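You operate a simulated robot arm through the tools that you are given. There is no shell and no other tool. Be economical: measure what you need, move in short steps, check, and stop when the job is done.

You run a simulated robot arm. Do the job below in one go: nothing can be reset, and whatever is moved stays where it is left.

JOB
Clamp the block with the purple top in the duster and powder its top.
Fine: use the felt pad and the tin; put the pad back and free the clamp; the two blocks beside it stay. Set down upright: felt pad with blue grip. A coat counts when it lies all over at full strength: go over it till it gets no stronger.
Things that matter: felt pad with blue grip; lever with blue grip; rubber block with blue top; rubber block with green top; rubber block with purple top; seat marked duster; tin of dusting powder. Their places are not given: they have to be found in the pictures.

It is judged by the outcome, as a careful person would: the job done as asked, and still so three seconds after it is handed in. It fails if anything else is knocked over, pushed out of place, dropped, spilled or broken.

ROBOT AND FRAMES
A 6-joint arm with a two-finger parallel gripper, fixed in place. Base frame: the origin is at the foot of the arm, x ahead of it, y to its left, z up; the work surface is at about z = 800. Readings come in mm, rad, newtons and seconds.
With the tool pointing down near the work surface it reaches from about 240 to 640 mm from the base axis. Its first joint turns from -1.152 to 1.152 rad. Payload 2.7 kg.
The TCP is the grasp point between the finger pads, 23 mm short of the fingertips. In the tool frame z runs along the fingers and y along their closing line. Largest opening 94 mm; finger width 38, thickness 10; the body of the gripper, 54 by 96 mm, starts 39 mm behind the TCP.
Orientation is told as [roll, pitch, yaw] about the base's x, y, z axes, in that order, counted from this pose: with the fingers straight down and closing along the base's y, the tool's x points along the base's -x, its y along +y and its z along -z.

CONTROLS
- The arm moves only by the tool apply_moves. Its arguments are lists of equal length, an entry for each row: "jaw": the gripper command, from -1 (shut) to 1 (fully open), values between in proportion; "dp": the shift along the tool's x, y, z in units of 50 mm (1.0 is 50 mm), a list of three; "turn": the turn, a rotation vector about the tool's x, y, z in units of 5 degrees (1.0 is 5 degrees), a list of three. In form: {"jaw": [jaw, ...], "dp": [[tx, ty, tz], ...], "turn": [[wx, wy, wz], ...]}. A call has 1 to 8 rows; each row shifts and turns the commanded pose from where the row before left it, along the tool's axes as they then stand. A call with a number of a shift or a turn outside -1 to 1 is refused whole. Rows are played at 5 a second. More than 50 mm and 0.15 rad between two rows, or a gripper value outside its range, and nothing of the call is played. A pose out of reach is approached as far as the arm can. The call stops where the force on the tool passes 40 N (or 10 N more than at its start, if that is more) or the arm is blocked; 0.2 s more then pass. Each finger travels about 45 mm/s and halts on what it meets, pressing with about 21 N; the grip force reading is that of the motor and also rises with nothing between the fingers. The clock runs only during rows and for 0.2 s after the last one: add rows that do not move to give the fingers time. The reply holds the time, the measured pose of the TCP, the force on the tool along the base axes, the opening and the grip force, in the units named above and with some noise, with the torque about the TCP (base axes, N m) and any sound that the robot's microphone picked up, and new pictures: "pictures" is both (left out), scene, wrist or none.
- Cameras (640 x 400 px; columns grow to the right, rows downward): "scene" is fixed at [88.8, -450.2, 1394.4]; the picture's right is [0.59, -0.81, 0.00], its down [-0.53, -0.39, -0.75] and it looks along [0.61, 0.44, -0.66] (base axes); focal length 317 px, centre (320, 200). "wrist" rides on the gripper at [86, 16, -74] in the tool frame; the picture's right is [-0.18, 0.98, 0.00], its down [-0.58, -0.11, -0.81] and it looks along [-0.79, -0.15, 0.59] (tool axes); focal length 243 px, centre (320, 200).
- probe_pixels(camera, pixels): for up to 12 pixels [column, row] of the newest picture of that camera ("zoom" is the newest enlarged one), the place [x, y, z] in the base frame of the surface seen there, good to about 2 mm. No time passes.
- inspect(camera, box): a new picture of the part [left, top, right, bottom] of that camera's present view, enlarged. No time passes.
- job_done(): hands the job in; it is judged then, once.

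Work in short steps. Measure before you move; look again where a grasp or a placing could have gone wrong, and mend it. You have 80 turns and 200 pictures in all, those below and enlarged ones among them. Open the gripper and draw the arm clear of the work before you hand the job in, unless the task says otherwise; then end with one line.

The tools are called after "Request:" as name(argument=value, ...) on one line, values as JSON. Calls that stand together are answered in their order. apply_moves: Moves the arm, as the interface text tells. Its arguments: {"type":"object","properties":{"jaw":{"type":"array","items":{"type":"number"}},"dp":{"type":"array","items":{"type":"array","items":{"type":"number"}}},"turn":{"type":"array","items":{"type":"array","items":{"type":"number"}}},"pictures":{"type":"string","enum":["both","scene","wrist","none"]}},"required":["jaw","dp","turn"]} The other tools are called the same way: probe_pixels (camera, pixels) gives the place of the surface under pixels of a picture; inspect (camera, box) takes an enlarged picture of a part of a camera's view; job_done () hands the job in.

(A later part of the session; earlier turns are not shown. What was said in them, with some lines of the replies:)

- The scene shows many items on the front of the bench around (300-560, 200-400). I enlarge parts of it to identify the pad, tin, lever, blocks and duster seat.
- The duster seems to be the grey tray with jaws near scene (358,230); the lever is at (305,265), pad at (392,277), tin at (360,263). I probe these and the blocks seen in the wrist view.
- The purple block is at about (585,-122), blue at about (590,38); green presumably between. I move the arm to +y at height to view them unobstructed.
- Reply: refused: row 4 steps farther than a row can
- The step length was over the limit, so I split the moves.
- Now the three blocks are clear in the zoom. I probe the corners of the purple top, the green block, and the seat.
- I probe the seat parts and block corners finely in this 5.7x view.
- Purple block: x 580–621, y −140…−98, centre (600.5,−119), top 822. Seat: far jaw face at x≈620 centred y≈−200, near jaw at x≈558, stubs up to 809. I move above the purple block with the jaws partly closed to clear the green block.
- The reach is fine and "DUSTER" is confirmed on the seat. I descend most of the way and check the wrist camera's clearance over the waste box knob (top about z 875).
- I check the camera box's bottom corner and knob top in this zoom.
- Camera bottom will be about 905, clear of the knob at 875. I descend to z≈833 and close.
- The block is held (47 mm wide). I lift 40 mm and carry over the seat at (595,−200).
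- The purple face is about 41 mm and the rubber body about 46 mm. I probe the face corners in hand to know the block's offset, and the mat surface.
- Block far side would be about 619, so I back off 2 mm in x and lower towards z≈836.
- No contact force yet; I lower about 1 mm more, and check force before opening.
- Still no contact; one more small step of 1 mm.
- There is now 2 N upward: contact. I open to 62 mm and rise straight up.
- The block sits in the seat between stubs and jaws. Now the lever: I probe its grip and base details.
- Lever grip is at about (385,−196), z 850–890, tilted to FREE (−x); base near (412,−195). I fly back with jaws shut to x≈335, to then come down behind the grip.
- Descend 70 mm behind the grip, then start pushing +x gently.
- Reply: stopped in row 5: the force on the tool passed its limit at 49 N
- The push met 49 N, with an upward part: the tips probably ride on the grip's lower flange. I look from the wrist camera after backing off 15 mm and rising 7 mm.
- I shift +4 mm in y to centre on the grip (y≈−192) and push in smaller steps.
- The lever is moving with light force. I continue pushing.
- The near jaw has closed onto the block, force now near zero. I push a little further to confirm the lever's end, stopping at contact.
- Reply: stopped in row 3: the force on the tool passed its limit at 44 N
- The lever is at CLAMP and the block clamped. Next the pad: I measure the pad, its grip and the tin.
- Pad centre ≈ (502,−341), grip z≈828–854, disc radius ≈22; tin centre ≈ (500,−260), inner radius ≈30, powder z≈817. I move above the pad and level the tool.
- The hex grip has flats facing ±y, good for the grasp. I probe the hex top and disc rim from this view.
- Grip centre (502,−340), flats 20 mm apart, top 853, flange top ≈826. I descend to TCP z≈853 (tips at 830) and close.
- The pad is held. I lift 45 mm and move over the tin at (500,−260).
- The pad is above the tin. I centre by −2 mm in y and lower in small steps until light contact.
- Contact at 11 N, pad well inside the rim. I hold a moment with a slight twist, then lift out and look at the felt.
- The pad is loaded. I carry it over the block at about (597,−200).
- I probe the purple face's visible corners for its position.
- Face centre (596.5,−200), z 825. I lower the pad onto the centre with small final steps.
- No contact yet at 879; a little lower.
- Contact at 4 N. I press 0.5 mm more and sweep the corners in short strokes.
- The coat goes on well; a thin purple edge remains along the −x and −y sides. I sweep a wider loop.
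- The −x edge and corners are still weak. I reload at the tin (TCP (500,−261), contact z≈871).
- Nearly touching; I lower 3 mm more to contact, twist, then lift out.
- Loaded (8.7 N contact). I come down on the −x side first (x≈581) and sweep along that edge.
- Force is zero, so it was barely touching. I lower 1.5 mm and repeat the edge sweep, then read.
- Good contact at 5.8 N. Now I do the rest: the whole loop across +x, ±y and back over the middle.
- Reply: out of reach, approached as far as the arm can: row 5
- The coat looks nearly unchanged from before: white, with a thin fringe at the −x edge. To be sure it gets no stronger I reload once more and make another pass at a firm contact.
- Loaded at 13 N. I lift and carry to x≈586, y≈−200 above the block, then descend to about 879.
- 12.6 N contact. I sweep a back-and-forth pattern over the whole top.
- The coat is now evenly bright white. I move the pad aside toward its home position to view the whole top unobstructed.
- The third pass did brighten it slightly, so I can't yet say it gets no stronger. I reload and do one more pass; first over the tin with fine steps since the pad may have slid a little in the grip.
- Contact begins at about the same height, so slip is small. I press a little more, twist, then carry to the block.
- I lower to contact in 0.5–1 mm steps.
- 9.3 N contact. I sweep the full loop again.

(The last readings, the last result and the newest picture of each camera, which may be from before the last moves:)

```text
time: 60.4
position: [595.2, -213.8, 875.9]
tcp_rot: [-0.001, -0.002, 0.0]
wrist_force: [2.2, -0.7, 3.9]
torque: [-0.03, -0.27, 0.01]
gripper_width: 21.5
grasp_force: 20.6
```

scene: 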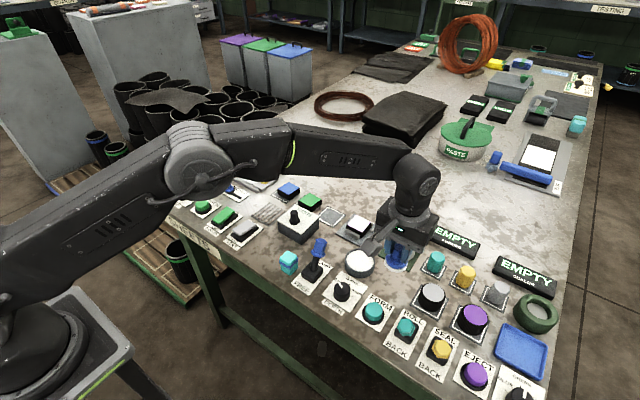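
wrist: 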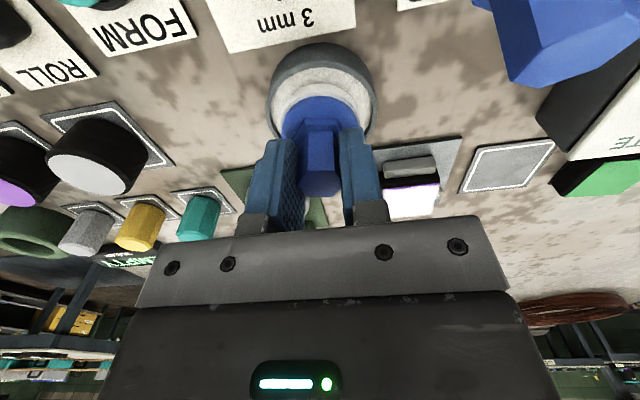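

Still in contact (3.9 N). I go over the middle and edges once more, lift off and look.

Request:
apply_moves(jaw=[-1, -1, -1, -1, -1, -1, -1, -1], dp=[[0.24, 0, 0.005], [0, 0.26, 0], [-0.26, 0, 0], [-0.2, 0, 0], [0.2, 0.2, 0], [0, 0, -0.3], [0, 0, -0.6], [0.6, -0.7, 0]], turn=[[0, 0, 0], [0, 0, 0], [0, 0, 0], [0, 0, 0], [0, 0, 0], [0, 0, 0], [0, 0, 0], [0, 0, 0]], pictures="none")

Request:
apply_moves(jaw=[-1, -1, -1, -1], dp=[[0.43, -0.71, 0], [0.43, -0.71, 0], [0.43, -0.81, 0], [0, 0, 0]], turn=[[0, 0, 0], [0, 0, 0], [0, 0, 0], [0, 0, 0]])

Request:
inspect(camera="scene", box=[335, 205, 385, 245])

Request:
inspect(camera="wrist", box=[230, 60, 510, 240])

```text
time: 62.2
position: [567.0, -225.2, 921.2]
tcp_rot: [-0.002, -0.002, 0.001]
wrist_force: [-0.4, 0.1, -0.5]
torque: [0.0, 0.01, 0.0]
gripper_width: 21.7
grasp_force: 21.4
```

```text
time: 63.2
position: [501.4, -336.1, 920.9]
tcp_rot: [0.0, -0.002, 0.002]
wrist_force: [0.8, 0.8, -0.7]
torque: [-0.01, -0.02, -0.02]
gripper_width: 21.4
grasp_force: 20.9
```

scene: 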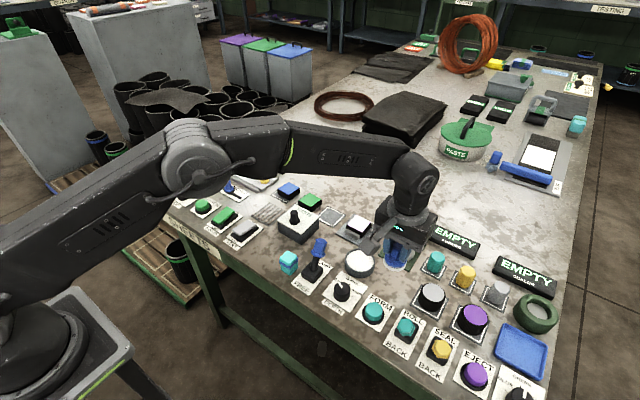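
wrist: 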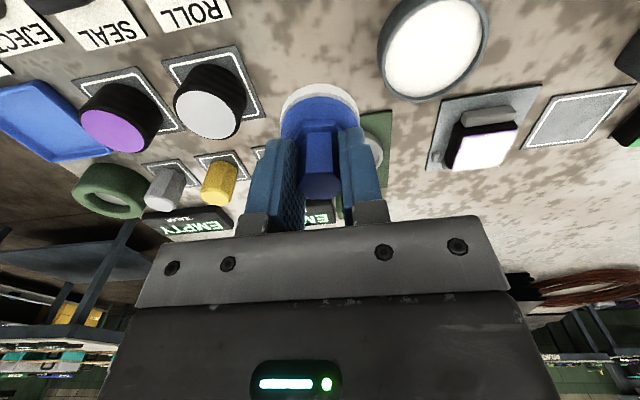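

```text
10.00 times, centred on (360, 225) of scene
```

zoom: 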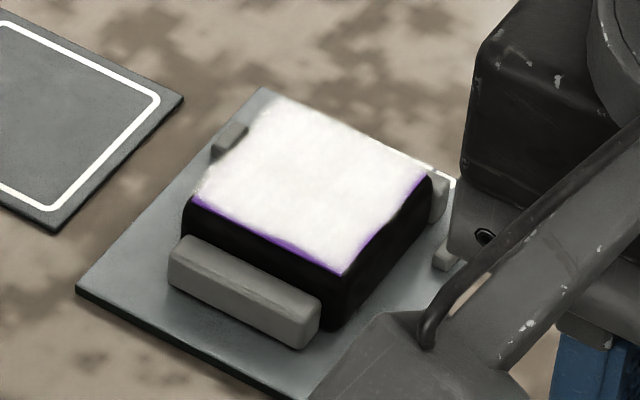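

```text
2.22 times, centred on (370, 150) of wrist
```

zoom: 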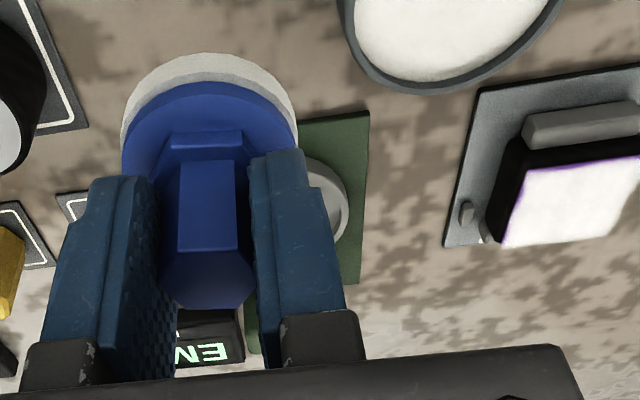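

Identical to before: the coat is saturated. I put the pad back at (502,−340), lowering to near the bench.

Request:
apply_moves(jaw=[-1, -1, -1, -1, -1], dp=[[0, -0.07, 0.6], [0, 0, 0.4], [0, 0, 0.2], [0, 0, 0.1], [0, 0, 0]], turn=[[0, 0, 0], [0, 0, 0], [0, 0, 0], [0, 0, 0], [0, 0, 0]], pictures="scene")

Request:
inspect(camera="scene", box=[350, 230, 440, 300])

```text
time: 64.4
position: [500.7, -339.2, 855.9]
tcp_rot: [0.0, -0.003, 0.0]
wrist_force: [-0.2, 0.8, -0.5]
torque: [0.01, -0.02, 0.01]
gripper_width: 21.5
grasp_force: 21.0
```

scene: 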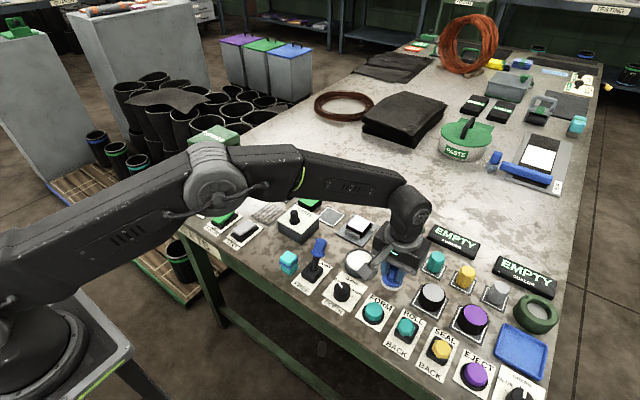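

```text
5.71 times, centred on (395, 265) of scene
```

zoom: 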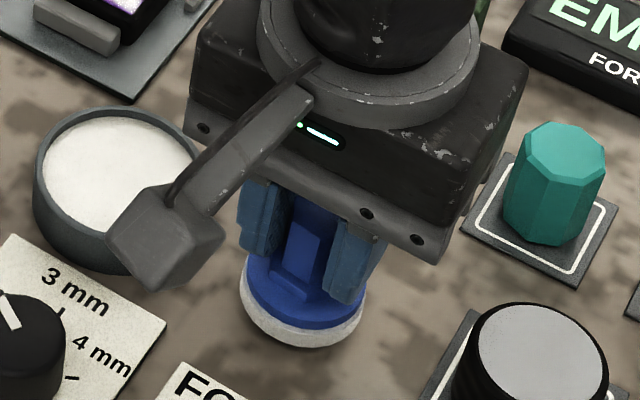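

Hanging a couple of millimetres high; I lower in 1 mm steps to contact.

Request:
apply_moves(jaw=[-1, -1, -1], dp=[[0.0, 0, 0.02], [0, 0, 0.02], [0, 0, 0]], turn=[[0, 0, 0], [0, 0, 0], [0, 0, 0]], pictures="none")

```text
time: 65.2
position: [501.2, -340.4, 852.7]
tcp_rot: [-0.001, -0.002, 0.0]
wrist_force: [-0.9, 0.0, -0.3]
torque: [0.0, -0.03, 0.0]
gripper_width: 21.7
grasp_force: 20.6
```

Request:
apply_moves(jaw=[-1, -1, -1], dp=[[0.0, 0, 0.02], [0, 0, 0.01], [0, 0, 0]], turn=[[0, 0, 0], [0, 0, 0], [0, 0, 0]], pictures="none")

```text
time: 66.0
position: [501.7, -341.4, 851.8]
tcp_rot: [-0.002, 0.0, 0.001]
wrist_force: [0.4, -0.3, -0.7]
torque: [-0.01, 0.01, 0.02]
gripper_width: 21.5
grasp_force: 21.1
```

Still no load; another small step.

Request:
apply_moves(jaw=[-1, -1, -1], dp=[[0.0, 0, 0.02], [0, 0, 0.01], [0, 0, 0]], turn=[[0, 0, 0], [0, 0, 0], [0, 0, 0]], pictures="none")

```text
time: 66.8
position: [503.0, -340.9, 851.8]
tcp_rot: [-0.002, -0.003, -0.001]
wrist_force: [-1.7, -0.1, 9.8]
torque: [0.05, -0.1, 0.01]
gripper_width: 21.5
grasp_force: 21.1
```

Contact at 9.8 N. I back off 0.5 mm, open slowly, then rise and look.

Request:
apply_moves(jaw=[-1, -0.3, 0, 0, 0, 0, 0], dp=[[0, 0, -0.01], [0, 0, 0], [0, 0, 0], [0, 0, 0], [0, 0, -0.3], [0, 0, -0.9], [0, 0, -0.8]], turn=[[0, 0, 0], [0, 0, 0], [0, 0, 0], [0, 0, 0], [0, 0, 0], [0, 0, 0], [0, 0, 0]])

Request:
inspect(camera="scene", box=[350, 230, 440, 300])

```text
time: 68.4
position: [499.9, -339.8, 951.5]
tcp_rot: [-0.003, -0.001, 0.0]
wrist_force: [-0.9, 0.8, 0.8]
torque: [0.01, -0.02, 0.0]
gripper_width: 47.1
grasp_force: 0.1
```

scene: 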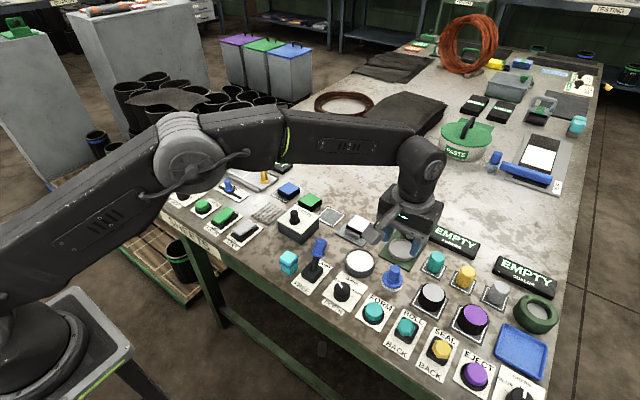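
wrist: 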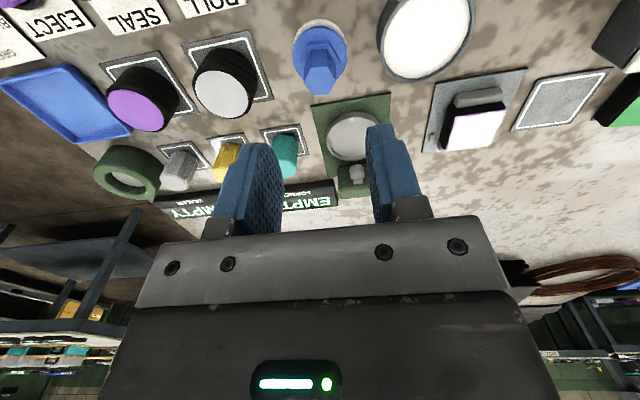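

```text
5.71 times, centred on (395, 265) of scene
```

zoom: 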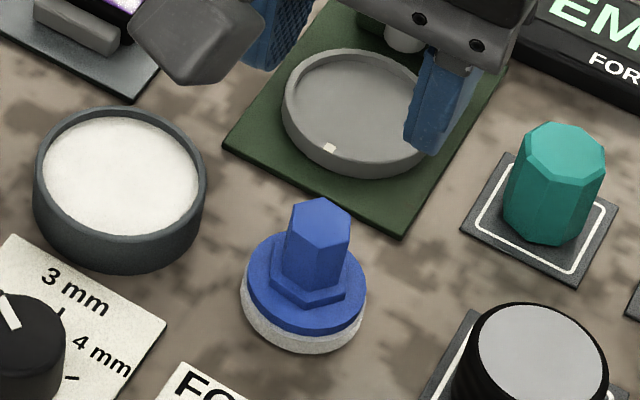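

The pad stands upright at its place. Now free the clamp: probe the lever grip's present position.

Request:
probe_pixels(camera="scene", pixels=[[319, 241], [321, 247], [317, 250], [324, 245], [318, 256], [313, 268]])

Request:
inspect(camera="scene", box=[285, 220, 365, 290])

```text
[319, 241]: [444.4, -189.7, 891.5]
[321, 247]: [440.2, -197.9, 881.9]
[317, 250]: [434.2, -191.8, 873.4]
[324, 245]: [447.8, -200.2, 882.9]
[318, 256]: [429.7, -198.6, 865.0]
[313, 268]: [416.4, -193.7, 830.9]
```

```text
5.71 times, centred on (325, 255) of scene
```

zoom: 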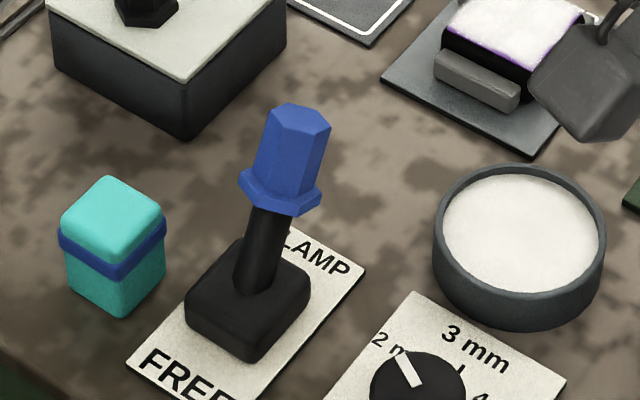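

Grip centre ≈ (442,−193), top ≈893. I shut the jaws, move to (487,−193) on the CLAMP side and descend to z≈898.

Request:
apply_moves(jaw=[-1, -1, -1, -1, -1, -1], dp=[[0.08, 0.97, 0], [0.08, 0.97, 0], [0.08, 0.97, 0], [0, 0, 0.5], [0, 0, 0.55], [0, 0, 0]], turn=[[0, 0, 0], [0, 0, 0], [0, 0, 0], [0, 0, 0], [0, 0, 0], [0, 0, 0]], pictures="scene")

Request:
inspect(camera="scene", box=[280, 200, 400, 290])

```text
time: 69.8
position: [488.8, -194.8, 898.6]
tcp_rot: [-0.001, -0.002, -0.001]
wrist_force: [-0.2, -0.7, -0.1]
torque: [0.01, -0.01, 0.0]
gripper_width: 0.1
grasp_force: 21.3
```

scene: 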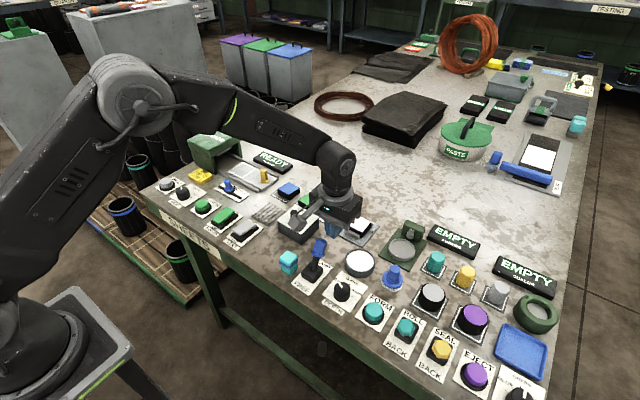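

```text
4.44 times, centred on (340, 245) of scene
```

zoom: 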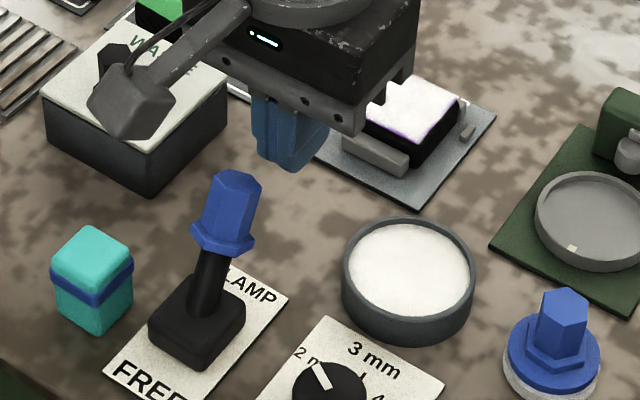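

I approach and push toward FREE (−x) in 5–6 mm steps.

Request:
apply_moves(jaw=[-1, -1, -1, -1, -1, -1, -1, -1], dp=[[0.2, 0, 0], [0.1, 0, 0], [0.1, 0, 0], [0.1, 0, 0], [0.1, 0, 0], [0.1, 0, 0], [0.1, 0, 0], [0.1, 0, 0]], turn=[[0, 0, 0], [0, 0, 0], [0, 0, 0], [0, 0, 0], [0, 0, 0], [0, 0, 0], [0, 0, 0], [0, 0, 0]], pictures="none")

Request:
inspect(camera="scene", box=[280, 200, 400, 290])

```text
time: 71.6
position: [444.3, -195.2, 898.0]
tcp_rot: [0.0, -0.001, -0.001]
wrist_force: [0.3, -0.1, 0.2]
torque: [-0.03, -0.03, -0.02]
gripper_width: 0.1
grasp_force: 21.1
```

```text
4.44 times, centred on (340, 245) of scene
```

zoom: 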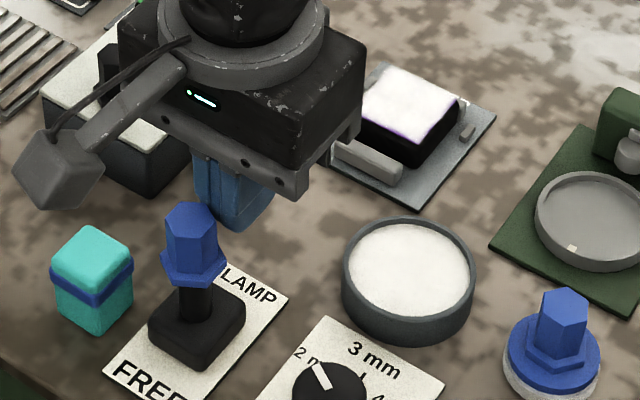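

The near jaw is retreating with the lever. I continue to the FREE end.

Request:
apply_moves(jaw=[-1, -1, -1, -1, -1, -1], dp=[[0.1, 0, 0], [0.1, 0, 0], [0.1, 0, 0], [0.1, 0, 0], [0.1, 0, 0], [0.08, 0, 0]], turn=[[0, 0, 0], [0, 0, 0], [0, 0, 0], [0, 0, 0], [0, 0, 0], [0, 0, 0]], pictures="none")

Request:
inspect(camera="scene", box=[280, 200, 400, 290])

```text
time: 73.0
position: [417.9, -195.7, 899.1]
tcp_rot: [-0.005, -0.007, 0.002]
wrist_force: [14.3, 0.2, -2.5]
torque: [-0.03, -0.4, -0.04]
gripper_width: 0.1
grasp_force: 20.4
```

```text
4.44 times, centred on (340, 245) of scene
```

zoom: 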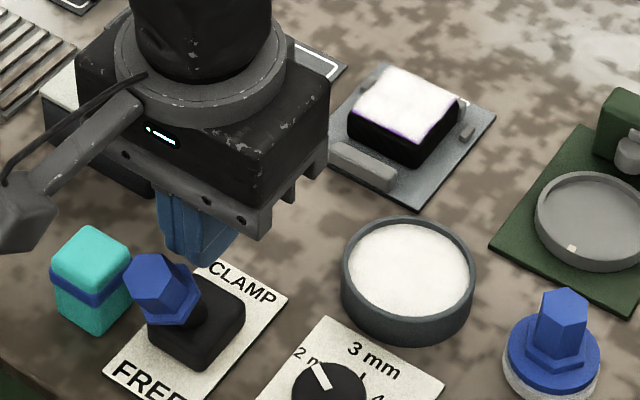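

The lever is at its FREE stop (14 N) and the jaw is open. I back off, rise, and move clear for a final look.

Request:
apply_moves(jaw=[-1, -1, -1, 1, 1, 1, 1, 1], dp=[[-0.4, 0, 0], [0, 0, -0.8], [0, 0, -0.9], [0, 0, -0.9], [0.5, 0.7, 0], [0.5, 0.7, 0], [0.5, 0.7, 0], [0.5, 0.7, 0]], turn=[[0, 0, 0], [0, 0, 0], [0, 0, 0], [0, 0, 0], [0, 0, 0], [0, 0, 0], [0, 0, 0], [0, 0, 0]])

Request:
inspect(camera="scene", box=[270, 170, 430, 290])

Request:
inspect(camera="scene", box=[335, 205, 385, 245])

```text
time: 74.8
position: [332.4, -54.0, 1028.5]
tcp_rot: [-0.001, -0.003, 0.0]
wrist_force: [0.1, 0.1, 0.8]
torque: [0.0, 0.02, -0.01]
gripper_width: 94.0
grasp_force: 0.0
```

scene: 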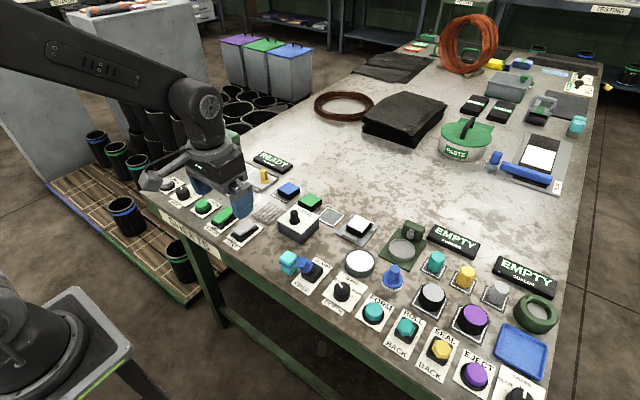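
wrist: 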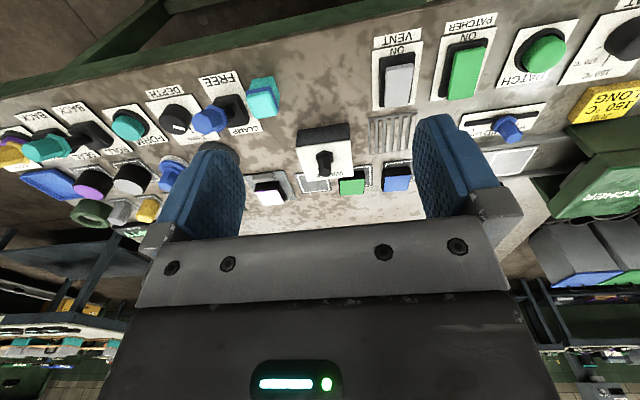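

```text
3.33 times, centred on (350, 230) of scene
```

zoom: 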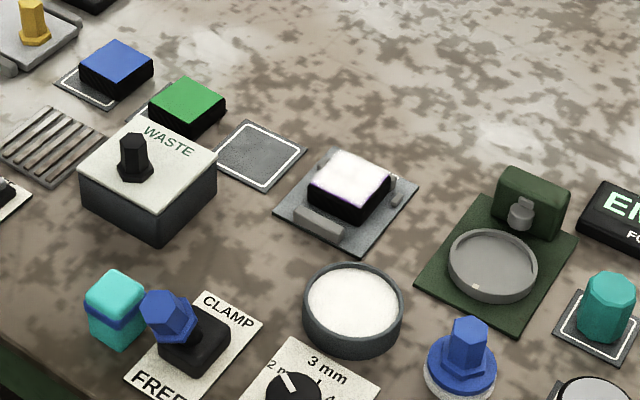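

```text
10.00 times, centred on (360, 225) of scene
```

zoom: 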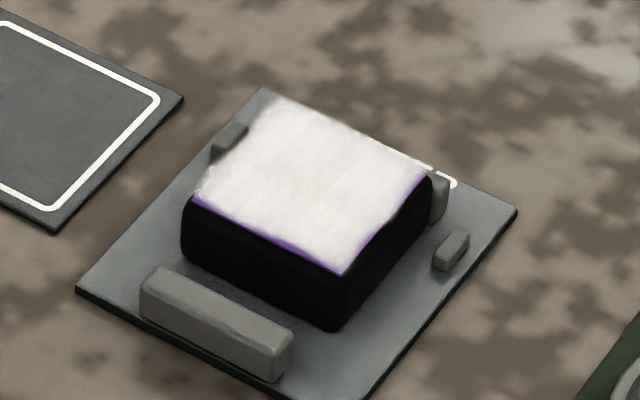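

The top is evenly white, the pad is upright in its place, the lever is at FREE, and the blue and green blocks haven't moved. The arm is clear, so I hand in.

Request:
job_done()

```text
The job is handed in.
```

I clamped the purple-topped block in the duster and powdered its top until another pass made no difference. A thin purple line, under 1 mm, still shows along two edges and did not change with further passes. The felt pad is back upright in its place, the clamp is free, and the blue and green blocks were not moved. The purple block is still in the duster seat.
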